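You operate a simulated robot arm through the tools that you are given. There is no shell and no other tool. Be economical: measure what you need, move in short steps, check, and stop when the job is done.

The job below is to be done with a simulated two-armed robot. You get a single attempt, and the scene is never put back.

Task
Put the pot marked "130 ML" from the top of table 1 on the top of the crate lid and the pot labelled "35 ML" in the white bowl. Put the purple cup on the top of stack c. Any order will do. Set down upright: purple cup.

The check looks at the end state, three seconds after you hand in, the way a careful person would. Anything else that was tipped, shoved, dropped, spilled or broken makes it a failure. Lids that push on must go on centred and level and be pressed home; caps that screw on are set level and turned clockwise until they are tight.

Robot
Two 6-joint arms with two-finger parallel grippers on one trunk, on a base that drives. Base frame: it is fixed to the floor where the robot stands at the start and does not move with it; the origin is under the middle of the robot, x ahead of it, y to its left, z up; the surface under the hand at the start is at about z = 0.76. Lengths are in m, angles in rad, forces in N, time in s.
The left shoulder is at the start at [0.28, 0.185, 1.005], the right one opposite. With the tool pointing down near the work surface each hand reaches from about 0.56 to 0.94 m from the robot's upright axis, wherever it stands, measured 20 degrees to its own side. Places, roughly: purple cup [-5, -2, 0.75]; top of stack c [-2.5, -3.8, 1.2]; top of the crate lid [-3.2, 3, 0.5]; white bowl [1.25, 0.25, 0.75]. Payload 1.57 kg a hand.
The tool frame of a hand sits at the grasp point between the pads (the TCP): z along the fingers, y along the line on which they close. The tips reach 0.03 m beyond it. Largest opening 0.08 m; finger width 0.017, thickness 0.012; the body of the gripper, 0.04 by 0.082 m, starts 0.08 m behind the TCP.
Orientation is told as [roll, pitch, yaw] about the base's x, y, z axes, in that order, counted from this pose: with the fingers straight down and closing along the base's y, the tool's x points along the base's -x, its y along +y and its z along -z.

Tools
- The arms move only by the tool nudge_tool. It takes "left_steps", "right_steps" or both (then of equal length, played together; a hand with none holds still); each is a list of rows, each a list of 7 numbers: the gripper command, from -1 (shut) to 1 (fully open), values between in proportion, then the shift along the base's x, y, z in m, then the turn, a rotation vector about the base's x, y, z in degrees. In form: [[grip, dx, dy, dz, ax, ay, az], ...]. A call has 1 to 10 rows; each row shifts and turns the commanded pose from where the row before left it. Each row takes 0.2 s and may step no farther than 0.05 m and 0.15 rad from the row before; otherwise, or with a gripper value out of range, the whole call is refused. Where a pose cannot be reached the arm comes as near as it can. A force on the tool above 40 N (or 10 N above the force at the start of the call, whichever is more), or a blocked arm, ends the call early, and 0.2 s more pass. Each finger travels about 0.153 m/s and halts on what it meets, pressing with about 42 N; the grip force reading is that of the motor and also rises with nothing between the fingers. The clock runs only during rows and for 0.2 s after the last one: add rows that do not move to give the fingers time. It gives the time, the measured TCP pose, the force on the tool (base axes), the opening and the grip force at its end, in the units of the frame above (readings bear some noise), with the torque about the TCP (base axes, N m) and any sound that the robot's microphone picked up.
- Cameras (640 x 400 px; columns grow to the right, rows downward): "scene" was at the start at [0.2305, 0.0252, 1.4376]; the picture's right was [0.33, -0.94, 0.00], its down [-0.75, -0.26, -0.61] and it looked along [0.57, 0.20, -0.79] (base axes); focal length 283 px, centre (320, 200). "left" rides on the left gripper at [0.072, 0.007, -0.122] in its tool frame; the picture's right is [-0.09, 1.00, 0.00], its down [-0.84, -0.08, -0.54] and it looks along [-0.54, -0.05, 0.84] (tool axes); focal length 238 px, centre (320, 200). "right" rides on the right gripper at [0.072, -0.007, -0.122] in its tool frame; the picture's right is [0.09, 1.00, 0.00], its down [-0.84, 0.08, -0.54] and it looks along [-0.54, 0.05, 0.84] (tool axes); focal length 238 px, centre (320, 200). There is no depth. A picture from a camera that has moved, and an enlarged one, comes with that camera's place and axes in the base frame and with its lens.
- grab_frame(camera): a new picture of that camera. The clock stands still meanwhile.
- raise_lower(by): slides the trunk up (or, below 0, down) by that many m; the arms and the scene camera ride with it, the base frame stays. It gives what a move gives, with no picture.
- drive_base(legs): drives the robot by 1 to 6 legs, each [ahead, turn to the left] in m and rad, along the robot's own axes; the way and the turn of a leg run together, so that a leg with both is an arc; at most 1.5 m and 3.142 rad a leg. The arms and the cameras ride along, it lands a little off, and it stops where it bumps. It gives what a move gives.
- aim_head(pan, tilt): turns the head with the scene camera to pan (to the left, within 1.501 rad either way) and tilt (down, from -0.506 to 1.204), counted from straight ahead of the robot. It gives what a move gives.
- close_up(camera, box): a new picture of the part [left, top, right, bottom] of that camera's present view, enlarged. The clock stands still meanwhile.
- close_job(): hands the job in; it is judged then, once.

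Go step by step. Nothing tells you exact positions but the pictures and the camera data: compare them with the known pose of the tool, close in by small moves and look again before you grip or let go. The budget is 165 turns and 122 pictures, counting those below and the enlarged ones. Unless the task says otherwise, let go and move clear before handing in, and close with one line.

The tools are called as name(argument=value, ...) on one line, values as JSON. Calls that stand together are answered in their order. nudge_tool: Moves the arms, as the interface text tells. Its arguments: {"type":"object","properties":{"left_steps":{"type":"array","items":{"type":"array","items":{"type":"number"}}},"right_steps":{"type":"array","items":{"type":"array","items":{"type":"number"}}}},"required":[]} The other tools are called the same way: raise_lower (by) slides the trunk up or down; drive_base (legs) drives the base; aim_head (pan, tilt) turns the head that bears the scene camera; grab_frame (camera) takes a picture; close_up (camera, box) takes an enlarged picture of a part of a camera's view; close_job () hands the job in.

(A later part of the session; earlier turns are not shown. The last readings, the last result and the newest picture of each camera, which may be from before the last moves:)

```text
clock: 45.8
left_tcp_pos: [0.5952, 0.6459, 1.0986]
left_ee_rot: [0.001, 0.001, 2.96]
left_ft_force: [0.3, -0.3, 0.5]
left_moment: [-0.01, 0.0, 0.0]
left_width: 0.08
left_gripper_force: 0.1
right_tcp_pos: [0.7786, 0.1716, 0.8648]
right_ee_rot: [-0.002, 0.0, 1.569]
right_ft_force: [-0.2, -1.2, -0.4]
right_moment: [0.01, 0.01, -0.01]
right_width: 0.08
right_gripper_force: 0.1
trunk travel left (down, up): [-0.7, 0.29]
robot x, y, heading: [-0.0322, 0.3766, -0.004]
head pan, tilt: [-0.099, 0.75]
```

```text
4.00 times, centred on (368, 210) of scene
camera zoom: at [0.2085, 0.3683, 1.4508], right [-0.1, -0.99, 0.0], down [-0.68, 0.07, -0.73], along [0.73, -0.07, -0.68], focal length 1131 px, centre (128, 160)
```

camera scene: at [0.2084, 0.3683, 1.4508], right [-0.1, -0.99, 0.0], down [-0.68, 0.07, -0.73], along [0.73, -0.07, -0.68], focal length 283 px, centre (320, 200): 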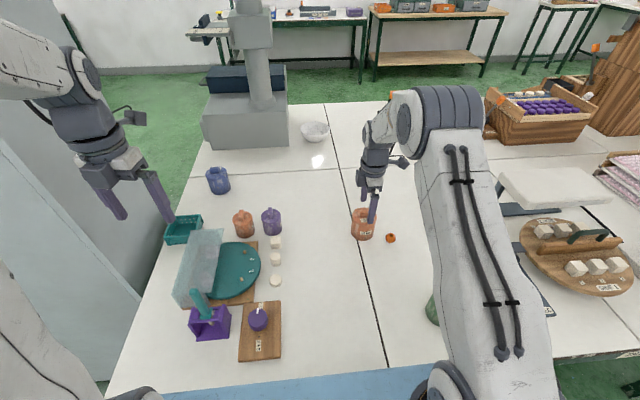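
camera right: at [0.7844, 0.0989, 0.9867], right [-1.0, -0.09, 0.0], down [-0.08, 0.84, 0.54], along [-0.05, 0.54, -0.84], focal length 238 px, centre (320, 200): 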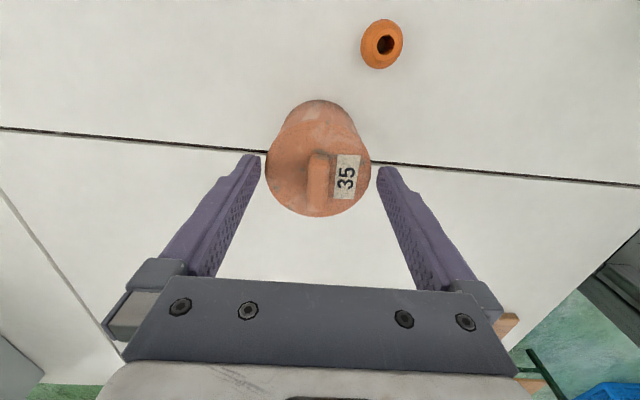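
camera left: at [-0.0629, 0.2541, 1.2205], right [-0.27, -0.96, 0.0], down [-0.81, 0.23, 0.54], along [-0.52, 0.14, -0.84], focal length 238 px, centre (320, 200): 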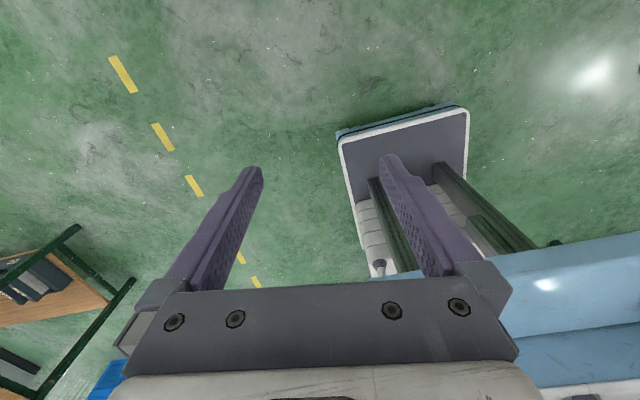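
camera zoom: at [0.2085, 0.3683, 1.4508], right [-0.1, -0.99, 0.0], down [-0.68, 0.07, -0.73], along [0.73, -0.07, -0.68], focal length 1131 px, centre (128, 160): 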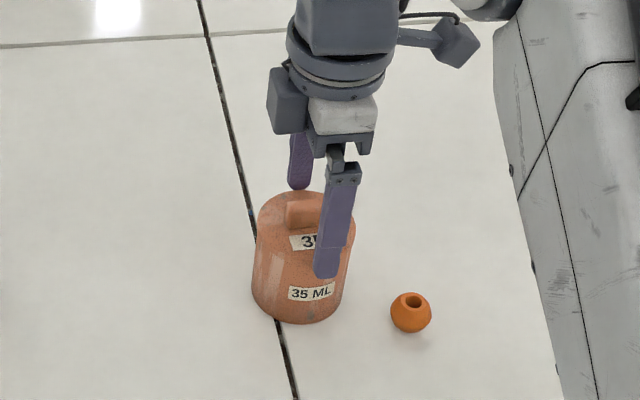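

The tips may be level with the lid, and the knob sits a few mm toward +y. I'll raise 6 mm, shift 4 mm, and close slowly, checking the width.

nudge_tool(right_steps=[[1, 0, 0.004, 0.006, 0, 0, 0], [0.2, 0, 0, 0, 0, 0, 0], [0.2, 0, 0, 0, 0, 0, 0]])

close_up(camera="scene", box=[336, 180, 400, 244])

```text
clock: 46.6
left_tcp_pos: [0.595, 0.6476, 1.0992]
left_ee_rot: [0.003, 0.002, 2.959]
left_ft_force: [0.5, 0.3, -0.5]
left_moment: [-0.03, 0.02, 0.0]
left_width: 0.0799
left_gripper_force: 0.1
right_tcp_pos: [0.7773, 0.1755, 0.8704]
right_ee_rot: [0.0, 0.002, 1.569]
right_ft_force: [-0.3, -1.1, 0.5]
right_moment: [0.01, 0.0, 0.01]
right_width: 0.0479
right_gripper_force: 0.1
trunk travel left (down, up): [-0.7, 0.29]
robot x, y, heading: [-0.03, 0.3799, -0.006]
head pan, tilt: [-0.099, 0.75]
```

```text
6.25 times, centred on (368, 212) of scene
camera zoom: at [0.2084, 0.3684, 1.4508], right [-0.1, -0.99, 0.0], down [-0.68, 0.07, -0.73], along [0.73, -0.07, -0.68], focal length 1767 px, centre (20, 125)
```

zoom: 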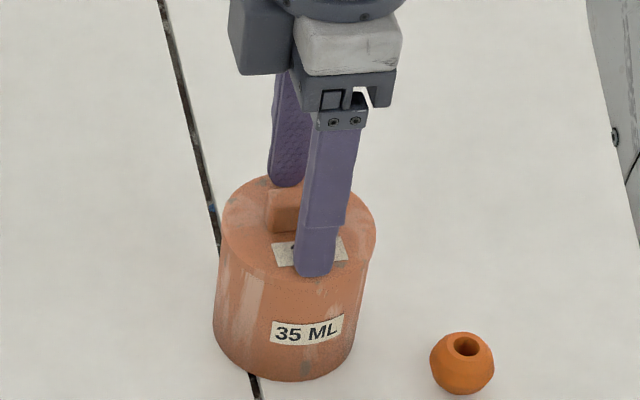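

The fingers pass above the lid, straddling the knob. Lower a few mm and close.

nudge_tool(right_steps=[[0.2, 0, 0.001, -0.004, 0, 0, 0], [-0.3, 0, 0, 0, 0, 0, 0], [-1, 0, 0, 0, 0, 0, 0], [-1, 0, 0, 0, 0, 0, 0], [-1, 0, 0, 0, 0, 0, 0]])

close_up(camera="scene", box=[336, 180, 400, 244])

```text
clock: 47.8
left_tcp_pos: [0.5949, 0.6468, 1.0998]
left_ee_rot: [0.002, 0.004, 2.962]
left_ft_force: [0.1, 0.3, -1.0]
left_moment: [0.0, 0.0, 0.0]
left_width: 0.08
left_gripper_force: 0.1
right_tcp_pos: [0.7797, 0.1759, 0.8697]
right_ee_rot: [-0.011, -0.001, 1.571]
right_ft_force: [8.8, -3.4, 29.9]
right_moment: [-0.11, -0.02, 0.25]
right_width: 0.0118
right_gripper_force: 29.5
trunk travel left (down, up): [-0.7, 0.29]
robot x, y, heading: [-0.0332, 0.3746, -0.001]
head pan, tilt: [-0.099, 0.75]
```

```text
6.25 times, centred on (368, 212) of scene
camera zoom: at [0.2075, 0.3686, 1.4511], right [-0.1, -0.99, 0.0], down [-0.68, 0.07, -0.73], along [0.73, -0.07, -0.68], focal length 1767 px, centre (20, 125)
```

zoom: 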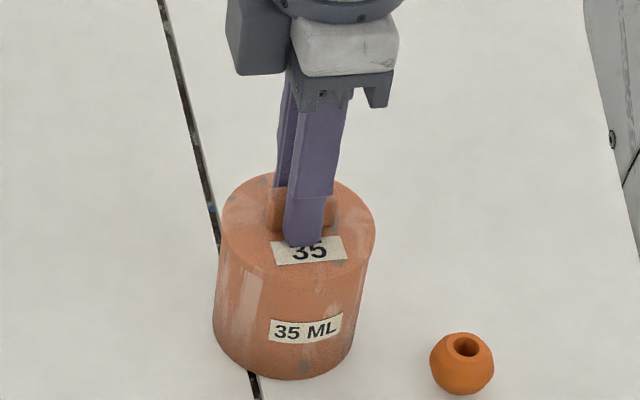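

The knob is gripped (width 12 mm) with the tips on the lid. Lift a little and check whether the whole pot comes.

nudge_tool(right_steps=[[-1, 0, 0, 0.01, 0, 0, 0], [-1, 0, 0, 0.015, 0, 0, 0], [-1, 0, 0, 0, 0, 0, 0]])

close_up(camera="scene", box=[336, 180, 400, 244])

```text
clock: 48.6
left_tcp_pos: [0.5954, 0.6473, 1.0992]
left_ee_rot: [0.003, 0.0, 2.959]
left_ft_force: [1.5, 1.3, -0.3]
left_moment: [0.01, -0.01, -0.02]
left_width: 0.0799
left_gripper_force: 0.1
right_tcp_pos: [0.7772, 0.1752, 0.8905]
right_ee_rot: [0.001, 0.0, 1.568]
right_ft_force: [0.5, -0.8, -3.8]
right_moment: [-0.02, 0.01, 0.0]
right_width: 0.012
right_gripper_force: 29.2
trunk travel left (down, up): [-0.7, 0.29]
robot x, y, heading: [-0.0335, 0.3744, 0.0]
head pan, tilt: [-0.099, 0.75]
```

```text
6.25 times, centred on (368, 212) of scene
camera zoom: at [0.2085, 0.3683, 1.4507], right [-0.1, -0.99, 0.0], down [-0.68, 0.07, -0.73], along [0.73, -0.07, -0.68], focal length 1767 px, centre (20, 125)
```

zoom: 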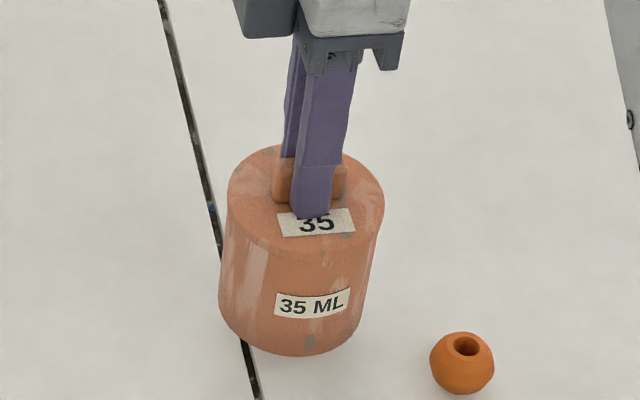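

The whole pot came up (≈4 N). Lift it well clear, draw the hand in, and look left for the drive route.

nudge_tool(right_steps=[[-1, 0, 0, 0.04, 0, 0, 0], [-1, 0, 0, 0.05, 0, 0, 0], [-1, 0, 0, 0.05, 0, 0, 0], [-1, 0, 0, 0.05, 0, 0, 0], [-1, -0.04, 0, 0, 0, 0, 0], [-1, -0.05, 0, 0, 0, 0, 0], [-1, -0.05, 0, 0, 0, 0, 0], [-1, -0.05, 0, 0, 0, 0, 0]], left_steps=[[1, 0, 0, 0, 0, 0, 0], [1, 0, 0, 0, 0, 0, 0], [1, 0, 0, 0, 0, 0, 0], [1, 0, 0, 0, 0, 0, 0], [1, 0, 0, 0, 0, 0, -8], [1, -0.01, -0.02, 0, 0, 0, -8], [1, -0.01, -0.02, 0, 0, 0, -8], [1, -0.01, -0.02, 0, 0, 0, -8]])

drive_base(legs=[[-0.6, 0], [0, 1.0]])

aim_head(pan=0.3, tilt=0.45)

grab_frame(camera="scene")

aim_head(pan=-0.35, tilt=0.45)

grab_frame(camera="scene")

```text
clock: 50.4
left_tcp_pos: [0.5648, 0.5875, 1.099]
left_ee_rot: [0.001, 0.002, 2.401]
left_ft_force: [0.4, 0.3, -0.2]
left_moment: [0.0, 0.04, 0.01]
left_width: 0.0797
left_gripper_force: 0.1
right_tcp_pos: [0.5891, 0.1778, 1.082]
right_ee_rot: [-0.002, 0.0, 1.571]
right_ft_force: [0.6, 0.4, -4.6]
right_moment: [-0.01, 0.02, 0.02]
right_width: 0.0116
right_gripper_force: 29.4
trunk travel left (down, up): [-0.7, 0.29]
robot x, y, heading: [-0.038, 0.3768, -0.001]
head pan, tilt: [-0.099, 0.75]
```

```text
clock: 56.3
left_tcp_pos: [-0.4896, 0.9961, 1.0982]
left_ee_rot: [0.002, 0.002, -2.879]
left_ft_force: [-0.6, -0.1, -0.7]
left_moment: [-0.02, 0.02, 0.0]
left_width: 0.08
left_gripper_force: 0.0
right_tcp_pos: [-0.1311, 0.7969, 1.0827]
right_ee_rot: [-0.001, 0.0, 2.572]
right_ft_force: [-0.5, 0.2, -3.7]
right_moment: [0.02, 0.02, -0.02]
right_width: 0.012
right_gripper_force: 28.4
trunk travel left (down, up): [-0.7, 0.29]
robot x, y, heading: [-0.632, 0.3779, 1.002]
head pan, tilt: [-0.099, 0.75]
```

```text
clock: 57.2
left_tcp_pos: [-0.4899, 0.997, 1.0995]
left_ee_rot: [0.002, 0.0, -2.878]
left_ft_force: [0.4, -0.3, -0.2]
left_moment: [0.0, 0.01, 0.02]
left_width: 0.0802
left_gripper_force: 0.1
right_tcp_pos: [-0.1319, 0.7976, 1.0815]
right_ee_rot: [0.001, 0.002, 2.572]
right_ft_force: [-0.1, -0.8, -4.2]
right_moment: [-0.01, 0.03, 0.02]
right_width: 0.0117
right_gripper_force: 28.5
trunk travel left (down, up): [-0.7, 0.29]
robot x, y, heading: [-0.6336, 0.3796, 0.999]
head pan, tilt: [0.3, 0.45]
```

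```text
83 pictures are left
camera scene: at [-0.5229, 0.6027, 1.4771], right [0.96, -0.27, 0.0], down [-0.12, -0.42, -0.9], along [0.24, 0.87, -0.44], focal length 283 px, centre (320, 200)
```

scene: 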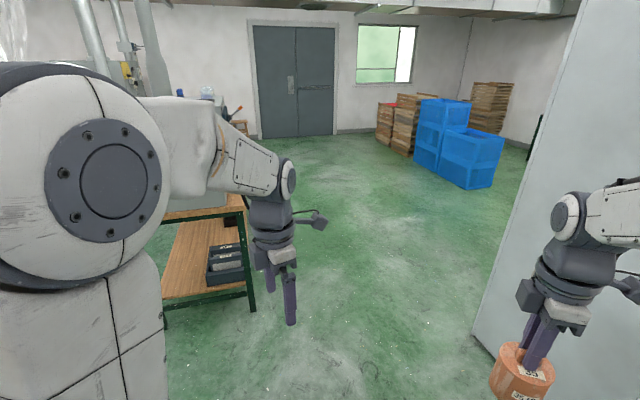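

```text
clock: 58.2
left_tcp_pos: [-0.4898, 0.9961, 1.0997]
left_ee_rot: [0.001, 0.002, -2.879]
left_ft_force: [0.5, -0.9, -0.3]
left_moment: [0.04, -0.02, 0.0]
left_width: 0.08
left_gripper_force: 0.0
right_tcp_pos: [-0.1306, 0.7975, 1.0824]
right_ee_rot: [-0.002, 0.001, 2.571]
right_ft_force: [-0.4, 0.7, -4.4]
right_moment: [-0.01, -0.01, 0.02]
right_width: 0.0118
right_gripper_force: 28.7
trunk travel left (down, up): [-0.7, 0.29]
robot x, y, heading: [-0.6315, 0.3766, 1.0]
head pan, tilt: [-0.351, 0.45]
```

```text
82 pictures are left
camera scene: at [-0.4743, 0.5699, 1.4772], right [0.61, -0.79, 0.0], down [-0.35, -0.26, -0.9], along [0.72, 0.55, -0.44], focal length 283 px, centre (320, 200)
```

scene: 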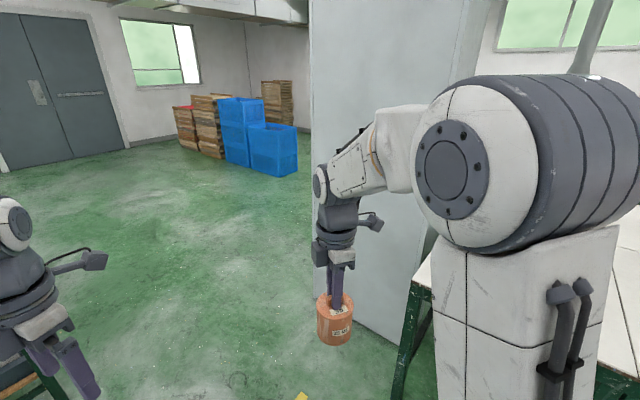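

The way between the cabinet corner (0.68,1.49) and the wooden bench (-0.59,2.04) is open. Drive through and look along +x.

drive_base(legs=[[0, 0.14], [1.06, 0], [1.05, 0], [0, -1.141]])

aim_head(pan=-0.2, tilt=0.4)

grab_frame(camera="scene")

```text
clock: 72.1
left_tcp_pos: [0.8266, 2.5125, 1.0989]
left_ee_rot: [0.002, 0.003, 2.431]
left_ft_force: [-0.6, 0.6, 0.6]
left_moment: [-0.03, 0.01, -0.03]
left_width: 0.0801
left_gripper_force: 0.1
right_tcp_pos: [0.8629, 2.1034, 1.0826]
right_ee_rot: [0.0, 0.0, 1.597]
right_ft_force: [0.3, 0.0, -3.1]
right_moment: [0.03, 0.03, 0.03]
right_width: 0.0119
right_gripper_force: 29.1
trunk travel left (down, up): [-0.7, 0.29]
robot x, y, heading: [0.2367, 2.2863, 0.027]
head pan, tilt: [-0.351, 0.45]
```

```text
clock: 72.8
left_tcp_pos: [0.8266, 2.5127, 1.0985]
left_ee_rot: [0.003, 0.003, 2.429]
left_ft_force: [0.2, -0.2, -0.3]
left_moment: [0.01, -0.02, -0.02]
left_width: 0.08
left_gripper_force: 0.1
right_tcp_pos: [0.8633, 2.1036, 1.081]
right_ee_rot: [-0.001, -0.003, 1.598]
right_ft_force: [-0.7, -0.3, -3.5]
right_moment: [0.02, 0.01, -0.04]
right_width: 0.0116
right_gripper_force: 29.3
trunk travel left (down, up): [-0.7, 0.29]
robot x, y, heading: [0.2326, 2.2867, 0.026]
head pan, tilt: [-0.201, 0.4]
```

```text
81 pictures are left
camera scene: at [0.4861, 2.2737, 1.4818], right [-0.17, -0.98, 0.0], down [-0.38, 0.07, -0.92], along [0.91, -0.16, -0.39], focal length 283 px, centre (320, 200)
```

scene: 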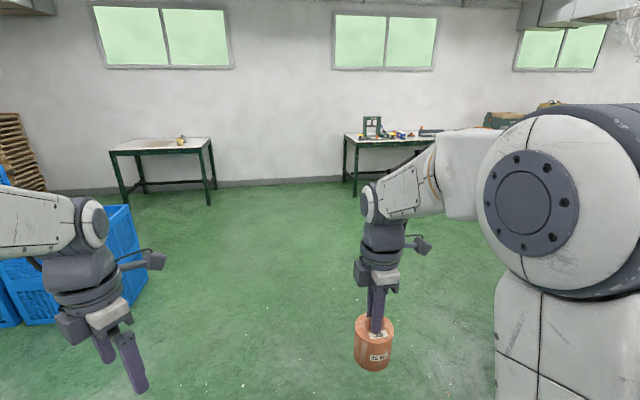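

Open floor ahead. Drive to x≈2.5 and turn toward -y along the far aisle.

drive_base(legs=[[0, -0.05], [1.14, 0], [1.13, 0], [0, -1.55]])

aim_head(pan=-0.3, tilt=0.45)

grab_frame(camera="scene")

```text
clock: 88.1
left_tcp_pos: [2.7266, 1.6406, 1.0997]
left_ee_rot: [0.003, 0.002, 0.848]
left_ft_force: [0.0, -0.4, -0.8]
left_moment: [0.02, 0.0, 0.0]
left_width: 0.08
left_gripper_force: 0.1
right_tcp_pos: [2.317, 1.6082, 1.0826]
right_ee_rot: [0.001, 0.001, 0.016]
right_ft_force: [-0.6, -0.8, -3.6]
right_moment: [-0.02, -0.01, -0.01]
right_width: 0.0117
right_gripper_force: 28.6
trunk travel left (down, up): [-0.7, 0.29]
robot x, y, heading: [2.5066, 2.2335, -1.559]
head pan, tilt: [-0.201, 0.4]
```

```text
clock: 88.8
left_tcp_pos: [2.7267, 1.6394, 1.0986]
left_ee_rot: [0.001, 0.003, 0.846]
left_ft_force: [0.0, 0.1, 0.2]
left_moment: [0.01, 0.02, 0.0]
left_width: 0.0801
left_gripper_force: 0.1
right_tcp_pos: [2.3162, 1.6089, 1.0823]
right_ee_rot: [-0.001, 0.0, 0.014]
right_ft_force: [0.0, -0.9, -2.8]
right_moment: [-0.02, 0.02, 0.0]
right_width: 0.0118
right_gripper_force: 29.6
trunk travel left (down, up): [-0.7, 0.29]
robot x, y, heading: [2.5051, 2.2346, -1.559]
head pan, tilt: [-0.3, 0.45]
```

```text
80 pictures are left
camera scene: at [2.4817, 1.9867, 1.4772], right [-0.96, 0.28, 0.0], down [0.12, 0.42, -0.9], along [-0.26, -0.86, -0.44], focal length 283 px, centre (320, 200)
```

scene: 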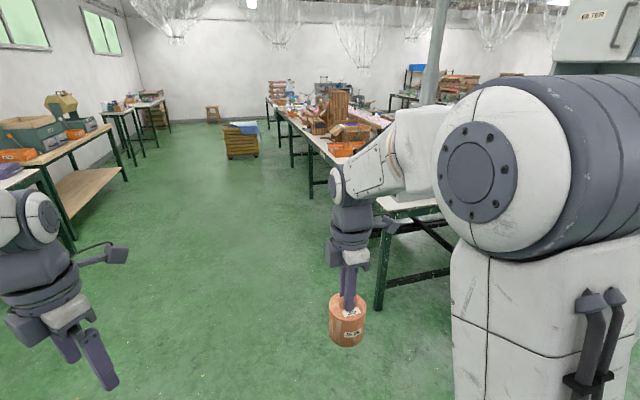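

Aisle clear, table edge at x≈1.71. Drive down the aisle, then turn to face the table.

drive_base(legs=[[1.14, 0], [1.14, 0], [0, -1.58]])

aim_head(pan=-0.1, tilt=0.6)

grab_frame(camera="scene")

```text
clock: 103.8
left_tcp_pos: [1.9701, -0.2737, 1.0996]
left_ee_rot: [0.001, 0.003, -0.719]
left_ft_force: [0.3, 0.4, -0.8]
left_moment: [0.02, 0.03, -0.03]
left_width: 0.0802
left_gripper_force: 0.0
right_tcp_pos: [1.9361, 0.1387, 1.0828]
right_ee_rot: [0.0, 0.001, -1.553]
right_ft_force: [-0.8, -0.3, -3.8]
right_moment: [-0.01, 0.02, 0.0]
right_width: 0.0116
right_gripper_force: 29.2
trunk travel left (down, up): [-0.7, 0.29]
robot x, y, heading: [2.5637, -0.0493, -3.125]
head pan, tilt: [-0.3, 0.45]
```

```text
clock: 104.6
left_tcp_pos: [1.9705, -0.2716, 1.099]
left_ee_rot: [0.001, 0.002, -0.718]
left_ft_force: [0.2, -0.1, 1.0]
left_moment: [-0.03, -0.01, -0.01]
left_width: 0.0799
left_gripper_force: 0.0
right_tcp_pos: [1.9368, 0.1371, 1.0841]
right_ee_rot: [-0.001, -0.001, -1.553]
right_ft_force: [-0.2, -0.4, -3.4]
right_moment: [0.01, -0.01, 0.01]
right_width: 0.0119
right_gripper_force: 29.1
trunk travel left (down, up): [-0.7, 0.29]
robot x, y, heading: [2.5669, -0.0458, -3.129]
head pan, tilt: [-0.099, 0.6]
```

```text
79 pictures are left
camera scene: at [2.3158, -0.0438, 1.4637], right [0.08, 1.0, 0.0], down [0.56, -0.05, -0.83], along [-0.82, 0.07, -0.56], focal length 283 px, centre (320, 200)
```

scene: 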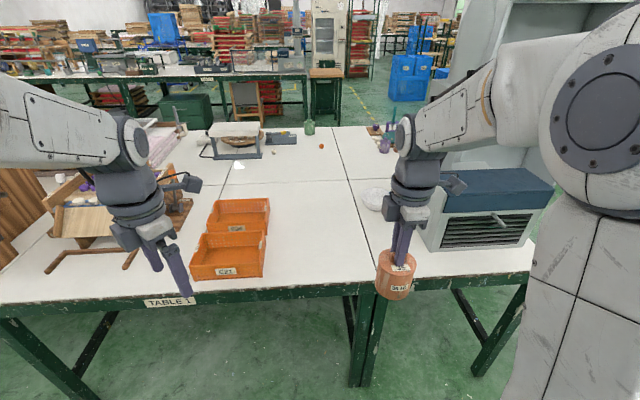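

The bowl sits near (1.3, 0.27) by the grey box, and the table legs are at x≈1.71. Drive ahead to x≈2.12, then bring the pot over.

drive_base(legs=[[0.44, 0]])

aim_head(pan=-0.2, tilt=0.75)

grab_frame(camera="scene")

grab_frame(camera="left")

```text
clock: 107.3
left_tcp_pos: [1.5266, -0.286, 1.0994]
left_ee_rot: [0.002, 0.002, -0.711]
left_ft_force: [0.3, 0.2, -0.2]
left_moment: [-0.01, 0.03, 0.02]
left_width: 0.08
left_gripper_force: 0.0
right_tcp_pos: [1.4904, 0.1244, 1.0819]
right_ee_rot: [0.0, 0.0, -1.545]
right_ft_force: [-1.1, 0.2, -4.1]
right_moment: [0.0, 0.0, 0.0]
right_width: 0.0117
right_gripper_force: 29.4
trunk travel left (down, up): [-0.7, 0.29]
robot x, y, heading: [2.1191, -0.0575, -3.12]
head pan, tilt: [-0.099, 0.6]
```

```text
clock: 108.0
left_tcp_pos: [1.5264, -0.2861, 1.0985]
left_ee_rot: [0.001, 0.001, -0.711]
left_ft_force: [0.3, -0.8, 0.1]
left_moment: [0.01, 0.0, 0.0]
left_width: 0.08
left_gripper_force: 0.0
right_tcp_pos: [1.4888, 0.1226, 1.0829]
right_ee_rot: [0.001, 0.001, -1.545]
right_ft_force: [0.1, 0.1, -3.6]
right_moment: [-0.02, 0.03, -0.03]
right_width: 0.0117
right_gripper_force: 28.8
trunk travel left (down, up): [-0.7, 0.29]
robot x, y, heading: [2.1223, -0.0585, -3.12]
head pan, tilt: [-0.201, 0.75]
```

```text
78 pictures are left
camera scene: at [1.8766, -0.0472, 1.4508], right [0.17, 0.98, 0.0], down [0.67, -0.12, -0.73], along [-0.72, 0.13, -0.68], focal length 283 px, centre (320, 200)
```

scene: 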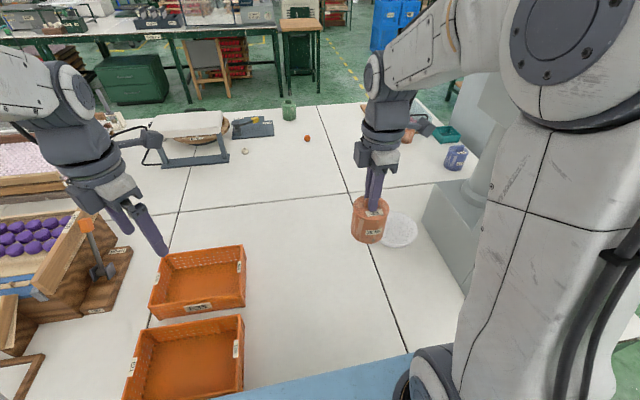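

```text
77 pictures are left
camera left: at [1.4755, -0.2346, 1.2203], right [0.72, 0.69, 0.0], down [0.58, -0.61, 0.54], along [0.38, -0.39, -0.84], focal length 238 px, centre (320, 200)
```

left: 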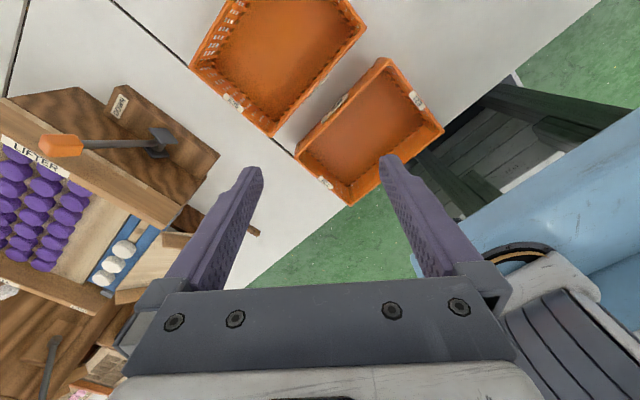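

Bowl seems near (1.36, 0.275), with the grey box face at y≈0.40. I'll turn the right hand so its camera sits on my side, away from the box, and read the blue pot's label from here.

nudge_tool(right_steps=[[-1, 0, 0.01, 0, 0, 0, -8.5], [-1, 0, 0.01, 0, 0, 0, -8.5], [-1, 0, 0.01, 0, 0, 0, -8.5], [-1, 0, 0.01, 0, 0, 0, -8.5], [-1, 0, 0.01, 0, 0, 0, -8.5], [-1, 0, 0.01, 0, 0, 0, -8.5], [-1, 0, 0.01, 0, 0, 0, -8.5], [-1, 0, 0.01, 0, 0, 0, -8.5], [-1, 0, 0.01, 0, 0, 0, -8.5], [-1, 0, 0.01, 0, 0, 0, -8.5]])

close_up(camera="scene", box=[435, 140, 475, 175])

grab_frame(camera="right")

```text
clock: 110.2
left_tcp_pos: [1.5255, -0.286, 1.0985]
left_ee_rot: [0.002, 0.002, -0.712]
left_ft_force: [0.0, -0.4, -0.3]
left_moment: [0.0, -0.02, 0.0]
left_width: 0.0801
left_gripper_force: 0.0
right_tcp_pos: [1.4892, 0.2246, 1.0835]
right_ee_rot: [0.0, 0.0, -3.032]
right_ft_force: [1.0, 0.7, -4.0]
right_moment: [-0.01, 0.02, -0.01]
right_width: 0.0116
right_gripper_force: 28.8
trunk travel left (down, up): [-0.7, 0.29]
robot x, y, heading: [2.1138, -0.0583, -3.117]
head pan, tilt: [-0.201, 0.75]
```

```text
11.43 times, centred on (455, 158) of scene
camera zoom: at [1.8766, -0.0471, 1.4508], right [0.18, 0.98, 0.0], down [0.67, -0.12, -0.73], along [-0.72, 0.13, -0.68], focal length 3231 px, centre (-1223, 686)
```

zoom: 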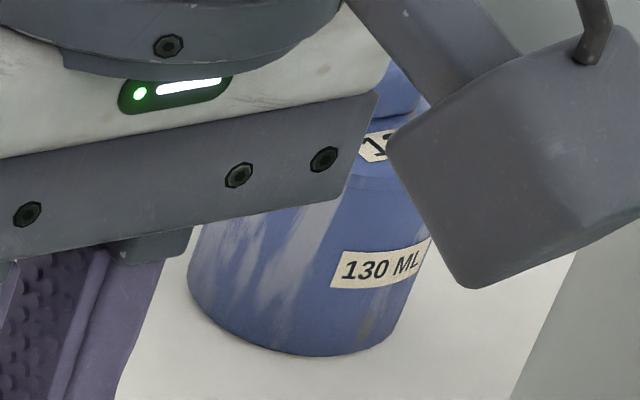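

```text
75 pictures are left
camera right: at [1.5602, 0.2389, 1.2045], right [0.2, -0.98, 0.0], down [-0.82, -0.17, 0.54], along [-0.53, -0.11, -0.84], focal length 238 px, centre (320, 200)
```

right: 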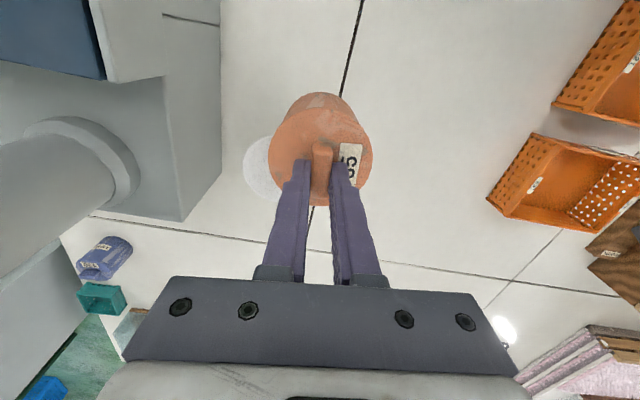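

The blue pot reads "130 ML". The bowl centre comes out at about (1.367, 0.28); move the pot above it and look.

nudge_tool(right_steps=[[-1, -0.04, 0.02, 0, 0, 0, 0], [-1, -0.04, 0.02, 0, 0, 0, 0], [-1, -0.04, 0.015, 0, 0, 0, 0], [-1, 0, 0, -0.04, 0, 0, 0], [-1, 0, 0, -0.03, 0, 0, 0], [-1, 0, 0, 0, 0, 0, 0]])

grab_frame(camera="right")

grab_frame(camera="scene")

```text
clock: 111.6
left_tcp_pos: [1.5264, -0.2858, 1.0985]
left_ee_rot: [0.001, 0.001, -0.711]
left_ft_force: [0.0, 0.7, 0.0]
left_moment: [-0.02, 0.0, 0.0]
left_width: 0.08
left_gripper_force: 0.0
right_tcp_pos: [1.3695, 0.2794, 1.0121]
right_ee_rot: [0.0, 0.0, -3.029]
right_ft_force: [0.6, 0.8, -3.5]
right_moment: [0.01, 0.02, 0.0]
right_width: 0.0118
right_gripper_force: 28.8
trunk travel left (down, up): [-0.7, 0.29]
robot x, y, heading: [2.1206, -0.0596, -3.112]
head pan, tilt: [-0.201, 0.75]
```

```text
74 pictures are left
camera right: at [1.4394, 0.2927, 1.1343], right [0.2, -0.98, 0.0], down [-0.82, -0.17, 0.54], along [-0.53, -0.11, -0.84], focal length 238 px, centre (320, 200)
```

right: 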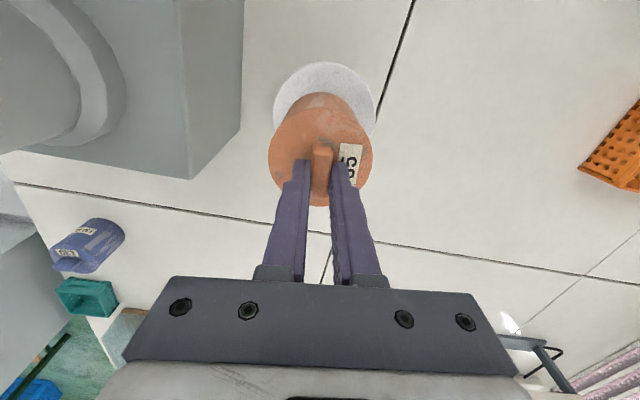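

```text
73 pictures are left
camera scene: at [1.8765, -0.047, 1.4507], right [0.18, 0.98, 0.0], down [0.67, -0.12, -0.73], along [-0.72, 0.13, -0.68], focal length 283 px, centre (320, 200)
```

scene: 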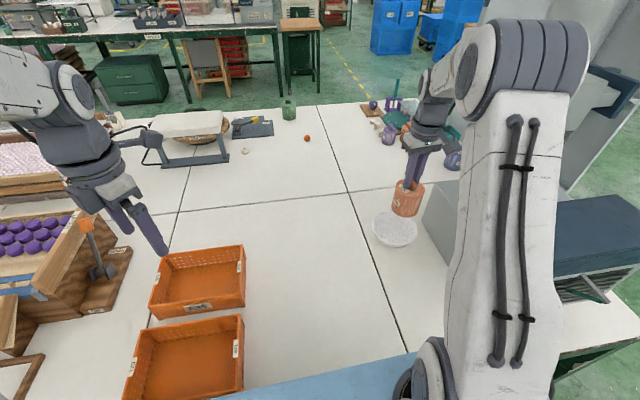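

Bowl centre ≈(1.363, 0.273). Correct slightly and lower toward it, watching force.

nudge_tool(right_steps=[[-1, -0.005, -0.006, 0, 0, 0, 0], [-1, 0, 0, -0.04, 0, 0, 0], [-1, 0, 0, -0.04, 0, 0, 0], [-1, 0, 0, -0.015, 0, 0, 0], [-1, 0, 0, 0, 0, 0, 0]])

grab_frame(camera="right")

close_up(camera="scene", box=[350, 170, 446, 260])

```text
clock: 112.8
left_tcp_pos: [1.5263, -0.2865, 1.0989]
left_ee_rot: [0.002, 0.003, -0.712]
left_ft_force: [-0.5, 0.3, 0.6]
left_moment: [0.0, -0.02, -0.01]
left_width: 0.08
left_gripper_force: 0.1
right_tcp_pos: [1.3629, 0.2715, 0.9165]
right_ee_rot: [0.0, 0.0, -3.028]
right_ft_force: [0.0, -0.1, -3.4]
right_moment: [-0.03, 0.01, 0.01]
right_width: 0.0119
right_gripper_force: 28.8
trunk travel left (down, up): [-0.7, 0.29]
robot x, y, heading: [2.1154, -0.0572, -3.121]
head pan, tilt: [-0.201, 0.75]
```

```text
72 pictures are left
camera right: at [1.4335, 0.2857, 1.0398], right [0.2, -0.98, 0.0], down [-0.82, -0.17, 0.54], along [-0.53, -0.11, -0.84], focal length 238 px, centre (320, 200)
```

right: 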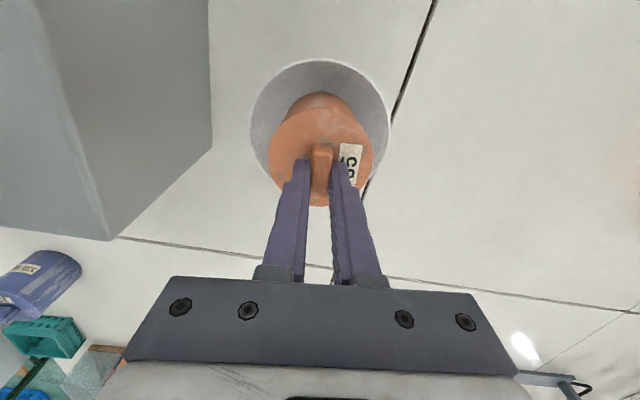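

```text
4.44 times, centred on (398, 215) of scene
camera zoom: at [1.8765, -0.0471, 1.4507], right [0.18, 0.98, 0.0], down [0.67, -0.12, -0.73], along [-0.72, 0.13, -0.68], focal length 1256 px, centre (-27, 133)
```

zoom: 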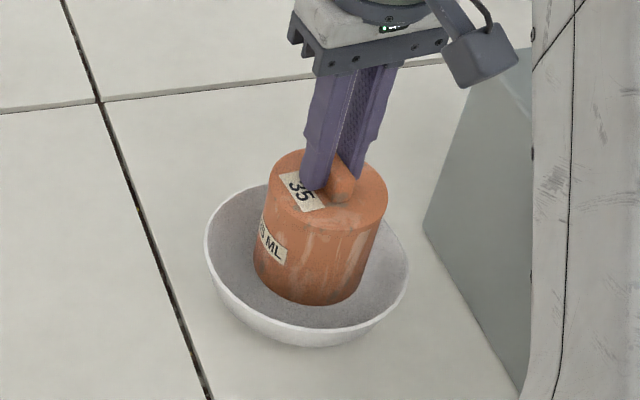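

Well centred in the bowl. Lower in small steps until it touches.

nudge_tool(right_steps=[[-1, 0, 0, -0.007, 0, 0, 0], [-1, 0, 0, -0.007, 0, 0, 0], [-1, 0, 0, -0.006, 0, 0, 0], [-1, 0, 0, 0, 0, 0, 0]])

```text
clock: 113.8
left_tcp_pos: [1.5258, -0.2862, 1.0989]
left_ee_rot: [0.003, 0.0, -0.711]
left_ft_force: [0.3, 0.2, 0.9]
left_moment: [0.0, 0.0, -0.02]
left_width: 0.0801
left_gripper_force: 0.1
right_tcp_pos: [1.3644, 0.2714, 0.8976]
right_ee_rot: [0.0, 0.001, -3.028]
right_ft_force: [1.0, -0.1, -3.8]
right_moment: [-0.04, -0.02, 0.01]
right_width: 0.0114
right_gripper_force: 29.1
trunk travel left (down, up): [-0.7, 0.29]
robot x, y, heading: [2.1186, -0.0571, -3.116]
head pan, tilt: [-0.201, 0.75]
```

nudge_tool(right_steps=[[-1, 0, 0, -0.005, 0, 0, 0], [-1, 0, 0, -0.005, 0, 0, 0], [-1, 0, 0, 0, 0, 0, 0]])

```text
clock: 114.6
left_tcp_pos: [1.5265, -0.2854, 1.0998]
left_ee_rot: [0.002, 0.002, -0.713]
left_ft_force: [0.1, 0.0, -0.7]
left_moment: [-0.03, 0.02, 0.02]
left_width: 0.08
left_gripper_force: 0.1
right_tcp_pos: [1.3643, 0.2726, 0.8885]
right_ee_rot: [0.0, 0.0, -3.028]
right_ft_force: [0.1, -0.8, -4.0]
right_moment: [-0.02, 0.01, 0.0]
right_width: 0.0118
right_gripper_force: 29.0
trunk travel left (down, up): [-0.7, 0.29]
robot x, y, heading: [2.1159, -0.0591, -3.121]
head pan, tilt: [-0.201, 0.75]
```

nudge_tool(right_steps=[[-1, 0, 0, -0.004, 0, 0, 0], [-1, 0, 0, -0.004, 0, 0, 0], [-1, 0, 0, 0, 0, 0, 0]])

close_up(camera="scene", box=[350, 170, 446, 260])

```text
clock: 115.4
left_tcp_pos: [1.5266, -0.2862, 1.0994]
left_ee_rot: [0.002, 0.001, -0.712]
left_ft_force: [-0.1, 0.3, 0.7]
left_moment: [0.02, -0.01, -0.01]
left_width: 0.0799
left_gripper_force: 0.1
right_tcp_pos: [1.364, 0.2719, 0.8806]
right_ee_rot: [0.0, -0.003, -3.027]
right_ft_force: [-5.7, -2.2, 4.7]
right_moment: [-0.12, 0.34, 0.01]
right_width: 0.0116
right_gripper_force: 29.0
trunk travel left (down, up): [-0.7, 0.29]
robot x, y, heading: [2.1187, -0.0636, -3.119]
head pan, tilt: [-0.201, 0.75]
```

```text
4.44 times, centred on (398, 215) of scene
camera zoom: at [1.8767, -0.0474, 1.4508], right [0.17, 0.98, 0.0], down [0.67, -0.12, -0.73], along [-0.72, 0.13, -0.68], focal length 1256 px, centre (-27, 133)
```

zoom: 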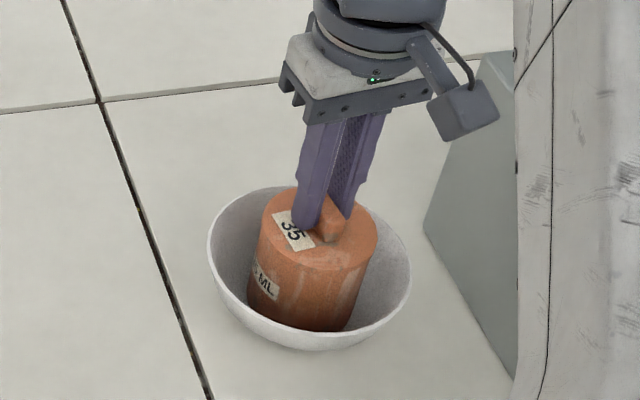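

Touching, with a slight push from the near wall. Ease it 4 mm toward -x, settle, and then open gently.

nudge_tool(right_steps=[[-1, -0.003, -0.001, 0.001, 0, 0, 0], [-1, -0.001, 0, -0.002, 0, 0, 0], [-1, 0, 0, 0, 0, 0, 0]])

```text
clock: 116.2
left_tcp_pos: [1.5253, -0.2863, 1.0989]
left_ee_rot: [0.002, 0.0, -0.712]
left_ft_force: [-0.5, 0.0, 0.6]
left_moment: [0.01, -0.02, 0.0]
left_width: 0.08
left_gripper_force: 0.1
right_tcp_pos: [1.3607, 0.2707, 0.8786]
right_ee_rot: [0.002, 0.001, -3.028]
right_ft_force: [-0.2, 0.0, -3.9]
right_moment: [0.0, 0.03, -0.03]
right_width: 0.0117
right_gripper_force: 28.8
trunk travel left (down, up): [-0.7, 0.29]
robot x, y, heading: [2.1144, -0.0595, -3.113]
head pan, tilt: [-0.201, 0.75]
```

nudge_tool(right_steps=[[-1, 0, 0, -0.003, 0, 0, 0], [-1, 0, 0, -0.002, 0, 0, 0], [-1, 0, 0, 0, 0, 0, 0]])

```text
clock: 117.0
left_tcp_pos: [1.527, -0.2871, 1.1002]
left_ee_rot: [0.002, 0.002, -0.713]
left_ft_force: [-0.8, -0.6, 0.2]
left_moment: [0.0, 0.0, -0.02]
left_width: 0.0801
left_gripper_force: 0.0
right_tcp_pos: [1.3605, 0.2723, 0.8768]
right_ee_rot: [-0.002, -0.004, -3.028]
right_ft_force: [8.3, -1.8, 27.9]
right_moment: [-0.03, -0.76, 0.0]
right_width: 0.0117
right_gripper_force: 29.2
trunk travel left (down, up): [-0.7, 0.29]
robot x, y, heading: [2.1217, -0.0567, -3.113]
head pan, tilt: [-0.201, 0.75]
```

Firmly down. Relieve the push, then open the fingers enough to clear the knob.

nudge_tool(right_steps=[[-1, 0.001, 0, 0.002, 0, 0, 0], [-1, 0, 0, 0, 0, 0, 0], [-0.5, 0, 0, 0, 0, 0, 0], [-0.3, 0, 0, 0, 0, 0, 0], [-0.3, 0, 0, 0, 0, 0, 0]])

close_up(camera="scene", box=[350, 170, 446, 260])

```text
clock: 118.2
left_tcp_pos: [1.5272, -0.2862, 1.0992]
left_ee_rot: [0.002, 0.002, -0.712]
left_ft_force: [-0.5, 0.8, 0.9]
left_moment: [-0.02, -0.01, -0.04]
left_width: 0.08
left_gripper_force: 0.1
right_tcp_pos: [1.3634, 0.2718, 0.8746]
right_ee_rot: [-0.001, 0.0, -3.028]
right_ft_force: [-1.3, -0.2, 5.5]
right_moment: [-0.03, 0.05, 0.01]
right_width: 0.0248
right_gripper_force: 0.1
trunk travel left (down, up): [-0.7, 0.29]
robot x, y, heading: [2.1176, -0.0592, -3.119]
head pan, tilt: [-0.201, 0.75]
```

```text
4.44 times, centred on (398, 215) of scene
camera zoom: at [1.8769, -0.0473, 1.4507], right [0.18, 0.98, 0.0], down [0.67, -0.12, -0.73], along [-0.72, 0.13, -0.68], focal length 1256 px, centre (-27, 133)
```

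zoom: 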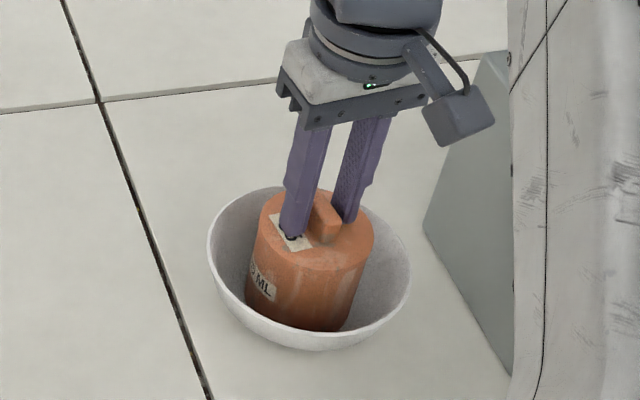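

Pot stands in the bowl. Raise straight up and check.

nudge_tool(right_steps=[[-0.3, 0, 0, 0.02, 0, 0, 0], [-0.3, 0, 0, 0.04, 0, 0, 0], [-0.3, 0, 0, 0.05, 0, 0, 0], [0, 0, 0, 0.05, 0, 0, 0], [0, 0.03, 0, 0.02, 0, 0, 0]])

close_up(camera="scene", box=[330, 130, 490, 260])

```text
clock: 119.4
left_tcp_pos: [1.5258, -0.2859, 1.0984]
left_ee_rot: [0.002, 0.001, -0.712]
left_ft_force: [0.2, 0.5, -0.5]
left_moment: [0.01, -0.05, -0.04]
left_width: 0.0799
left_gripper_force: 0.0
right_tcp_pos: [1.3945, 0.272, 1.0544]
right_ee_rot: [-0.001, 0.001, -3.028]
right_ft_force: [0.5, -0.1, 0.0]
right_moment: [-0.03, 0.01, -0.01]
right_width: 0.0399
right_gripper_force: 0.0
trunk travel left (down, up): [-0.7, 0.29]
robot x, y, heading: [2.1157, -0.0592, -3.119]
head pan, tilt: [-0.201, 0.75]
```

```text
3.08 times, centred on (410, 195) of scene
camera zoom: at [1.8764, -0.0472, 1.4507], right [0.17, 0.98, 0.0], down [0.67, -0.12, -0.73], along [-0.72, 0.13, -0.68], focal length 870 px, centre (43, 215)
```

zoom: 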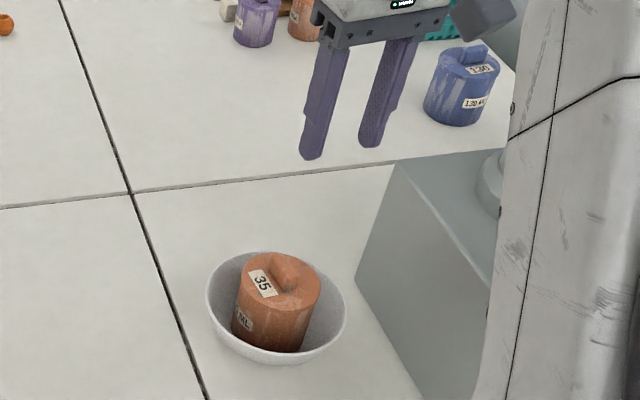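

35 ML is in the bowl. Next: draw the right hand in (turning it back 90°), then drive round to the table's left end, where the right arm can reach the blue 130 ML pot.

nudge_tool(right_steps=[[0.5, 0.04, -0.01, 0.02, 0, 0, 8.5], [0.5, 0.04, -0.01, 0.02, 0, 0, 8.5], [0.5, 0.03, -0.01, 0.02, 0, 0, 8.5], [0.5, 0.02, -0.02, 0, 0, 0, 8.5], [0.5, 0, -0.02, 0, 0, 0, 8.5], [0.5, 0, -0.02, 0, 0, 0, 8.5], [0.5, 0, -0.02, 0, 0, 0, 8.5], [0.5, 0, -0.02, 0, 0, 0, 8.5], [0.5, 0, 0, 0, 0, 0, 8.5], [0.5, 0, 0, 0, 0, 0, 8.5]])

drive_base(legs=[[-0.42, 0], [0, -1.585], [1.15, 0], [1.15, 0], [0, 1.571]])

```text
clock: 121.6
left_tcp_pos: [1.5263, -0.2859, 1.0993]
left_ee_rot: [0.002, 0.001, -0.712]
left_ft_force: [0.4, 0.2, 0.1]
left_moment: [0.02, 0.01, -0.03]
left_width: 0.0801
left_gripper_force: 0.0
right_tcp_pos: [1.5224, 0.1414, 1.1154]
right_ee_rot: [-0.001, -0.001, -1.54]
right_ft_force: [0.7, -0.4, -0.7]
right_moment: [0.0, -0.02, 0.0]
right_width: 0.0602
right_gripper_force: 0.0
trunk travel left (down, up): [-0.7, 0.29]
robot x, y, heading: [2.1181, -0.056, -3.117]
head pan, tilt: [-0.201, 0.75]
```

```text
clock: 142.8
left_tcp_pos: [1.9488, 2.0373, 1.1]
left_ee_rot: [0.001, 0.002, -0.731]
left_ft_force: [0.6, 0.2, -0.5]
left_moment: [0.0, 0.01, 0.02]
left_width: 0.08
left_gripper_force: 0.1
right_tcp_pos: [1.9538, 2.4646, 1.1155]
right_ee_rot: [0.0, -0.001, -1.565]
right_ft_force: [0.1, -0.5, -0.6]
right_moment: [-0.05, -0.02, -0.02]
right_width: 0.0599
right_gripper_force: 0.1
trunk travel left (down, up): [-0.7, 0.29]
robot x, y, heading: [2.5446, 2.2499, -3.139]
head pan, tilt: [-0.201, 0.75]
```

drive_base(legs=[[1.15, 0], [1.14, 0], [0, 1.017], [1.33, 0], [0, 2.12]])

aim_head(pan=-0.15, tilt=0.6)

grab_frame(camera="scene")

```text
clock: 167.8
left_tcp_pos: [0.1402, 1.3756, 1.0997]
left_ee_rot: [0.002, 0.0, 2.374]
left_ft_force: [-0.2, -0.1, 0.9]
left_moment: [0.0, -0.02, 0.01]
left_width: 0.0799
left_gripper_force: 0.1
right_tcp_pos: [0.121, 0.9487, 1.1152]
right_ee_rot: [0.001, 0.0, 1.541]
right_ft_force: [-0.6, 1.0, 0.2]
right_moment: [0.02, 0.0, -0.02]
right_width: 0.0602
right_gripper_force: 0.0
trunk travel left (down, up): [-0.7, 0.29]
robot x, y, heading: [-0.4666, 1.1816, -0.031]
head pan, tilt: [-0.201, 0.75]
```

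```text
clock: 168.5
left_tcp_pos: [0.1405, 1.3755, 1.0988]
left_ee_rot: [0.002, 0.001, 2.373]
left_ft_force: [-0.1, 0.4, -0.2]
left_moment: [0.0, -0.03, 0.0]
left_width: 0.0797
left_gripper_force: 0.1
right_tcp_pos: [0.1195, 0.9477, 1.1147]
right_ee_rot: [0.0, -0.002, 1.541]
right_ft_force: [-0.1, 0.8, 0.4]
right_moment: [0.01, 0.02, 0.0]
right_width: 0.0598
right_gripper_force: 0.1
trunk travel left (down, up): [-0.7, 0.29]
robot x, y, heading: [-0.4605, 1.1839, -0.031]
head pan, tilt: [-0.15, 0.6]
```

```text
67 pictures are left
camera scene: at [-0.2167, 1.1612, 1.4636], right [-0.18, -0.98, 0.0], down [-0.56, 0.1, -0.82], along [0.81, -0.15, -0.57], focal length 283 px, centre (320, 200)
```

scene: 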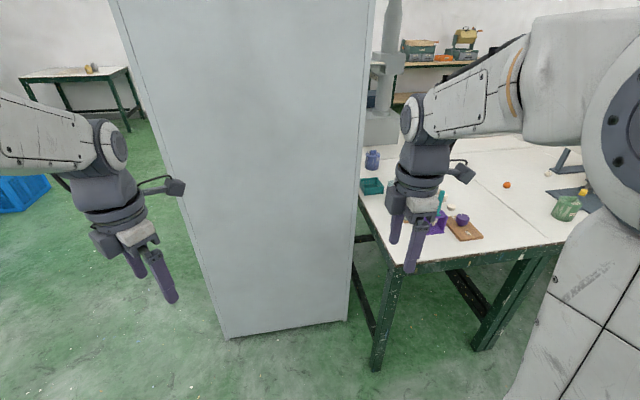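

The cabinet reaches to y≈0.83, so this end is too tight. Instead I'll come at the near side diagonally (heading 0.70), letting the base's front corner slip between the table legs, with the trunk raised 0.1.

raise_lower(by=0.1)

drive_base(legs=[[0, -1.347], [1.1, 0], [0, 2.078]])

aim_head(pan=-0.2, tilt=0.9)

grab_frame(camera="scene")

```text
clock: 169.8
left_tcp_pos: [0.1399, 1.3753, 1.1989]
left_ee_rot: [0.003, 0.002, 2.374]
left_ft_force: [-0.1, -0.3, -0.4]
left_moment: [0.02, -0.01, -0.02]
left_width: 0.0801
left_gripper_force: 0.0
right_tcp_pos: [0.1206, 0.949, 1.215]
right_ee_rot: [0.0, 0.001, 1.54]
right_ft_force: [0.6, 0.4, -0.2]
right_moment: [0.0, -0.01, -0.02]
right_width: 0.0601
right_gripper_force: 0.1
trunk travel left (down, up): [-0.8, 0.19]
robot x, y, heading: [-0.464, 1.1823, -0.034]
head pan, tilt: [-0.15, 0.6]
```

```text
clock: 183.7
left_tcp_pos: [0.0789, 0.6525, 1.1997]
left_ee_rot: [0.002, 0.001, 3.095]
left_ft_force: [-0.2, 0.0, 0.1]
left_moment: [0.01, -0.02, 0.02]
left_width: 0.0798
left_gripper_force: 0.2
right_tcp_pos: [0.3446, 0.3183, 1.2151]
right_ee_rot: [0.002, 0.0, 2.264]
right_ft_force: [-0.7, 0.4, 0.2]
right_moment: [0.02, 0.02, -0.02]
right_width: 0.0602
right_gripper_force: 0.0
trunk travel left (down, up): [-0.8, 0.19]
robot x, y, heading: [-0.2461, 0.1048, 0.686]
head pan, tilt: [-0.15, 0.6]
```

```text
clock: 184.5
left_tcp_pos: [0.077, 0.6515, 1.1992]
left_ee_rot: [0.001, 0.001, 3.094]
left_ft_force: [-0.1, -0.1, -0.8]
left_moment: [0.01, 0.0, -0.03]
left_width: 0.0798
left_gripper_force: 0.0
right_tcp_pos: [0.3445, 0.3178, 1.2159]
right_ee_rot: [0.001, 0.0, 2.263]
right_ft_force: [0.2, 0.0, 0.2]
right_moment: [0.0, -0.02, -0.01]
right_width: 0.0601
right_gripper_force: 0.1
trunk travel left (down, up): [-0.8, 0.19]
robot x, y, heading: [-0.2458, 0.1059, 0.692]
head pan, tilt: [-0.201, 0.901]
```

```text
66 pictures are left
camera scene: at [-0.057, 0.2452, 1.5389], right [0.47, -0.88, 0.0], down [-0.69, -0.37, -0.62], along [0.55, 0.29, -0.78], focal length 283 px, centre (320, 200)
```

scene: 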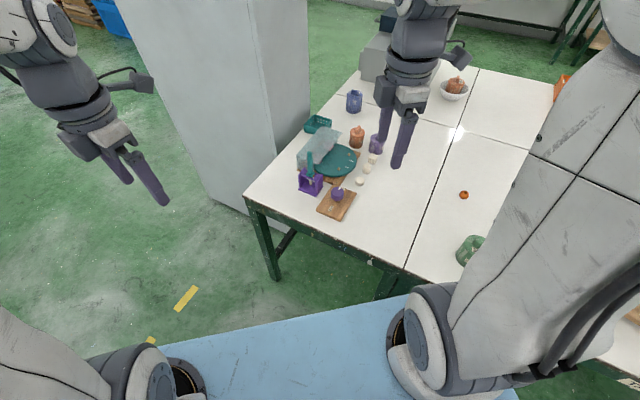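

Legs confirmed near (0.40,0.78). Drive in diagonally 0.48 m.

drive_base(legs=[[0.3, 0], [0.18, 0]])

aim_head(pan=-0.4, tilt=0.75)

grab_frame(camera="scene")

```text
clock: 187.6
left_tcp_pos: [0.4487, 0.9552, 1.1999]
left_ee_rot: [0.001, 0.002, 3.094]
left_ft_force: [-0.5, 0.4, -0.7]
left_moment: [-0.02, -0.02, -0.03]
left_width: 0.0802
left_gripper_force: 0.1
right_tcp_pos: [0.7151, 0.6199, 1.2155]
right_ee_rot: [0.001, 0.0, 2.26]
right_ft_force: [0.4, 0.0, -0.3]
right_moment: [-0.02, -0.03, 0.03]
right_width: 0.0601
right_gripper_force: 0.2
trunk travel left (down, up): [-0.8, 0.19]
robot x, y, heading: [0.1219, 0.4086, 0.687]
head pan, tilt: [-0.201, 0.901]
```

```text
clock: 188.4
left_tcp_pos: [0.4503, 0.9551, 1.1986]
left_ee_rot: [0.001, 0.002, 3.093]
left_ft_force: [0.1, 0.2, 0.5]
left_moment: [0.01, -0.01, 0.0]
left_width: 0.08
left_gripper_force: 0.0
right_tcp_pos: [0.7149, 0.6206, 1.2153]
right_ee_rot: [0.0, 0.0, 2.261]
right_ft_force: [0.2, -0.4, -0.2]
right_moment: [-0.01, 0.0, 0.01]
right_width: 0.06
right_gripper_force: 0.0
trunk travel left (down, up): [-0.8, 0.19]
robot x, y, heading: [0.1241, 0.4102, 0.681]
head pan, tilt: [-0.4, 0.75]
```

```text
65 pictures are left
camera scene: at [0.3257, 0.5368, 1.5507], right [0.28, -0.96, 0.0], down [-0.65, -0.19, -0.73], along [0.7, 0.21, -0.68], focal length 283 px, centre (320, 200)
```

scene: 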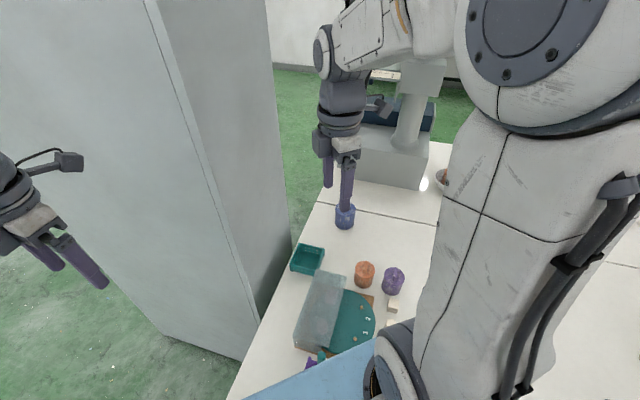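

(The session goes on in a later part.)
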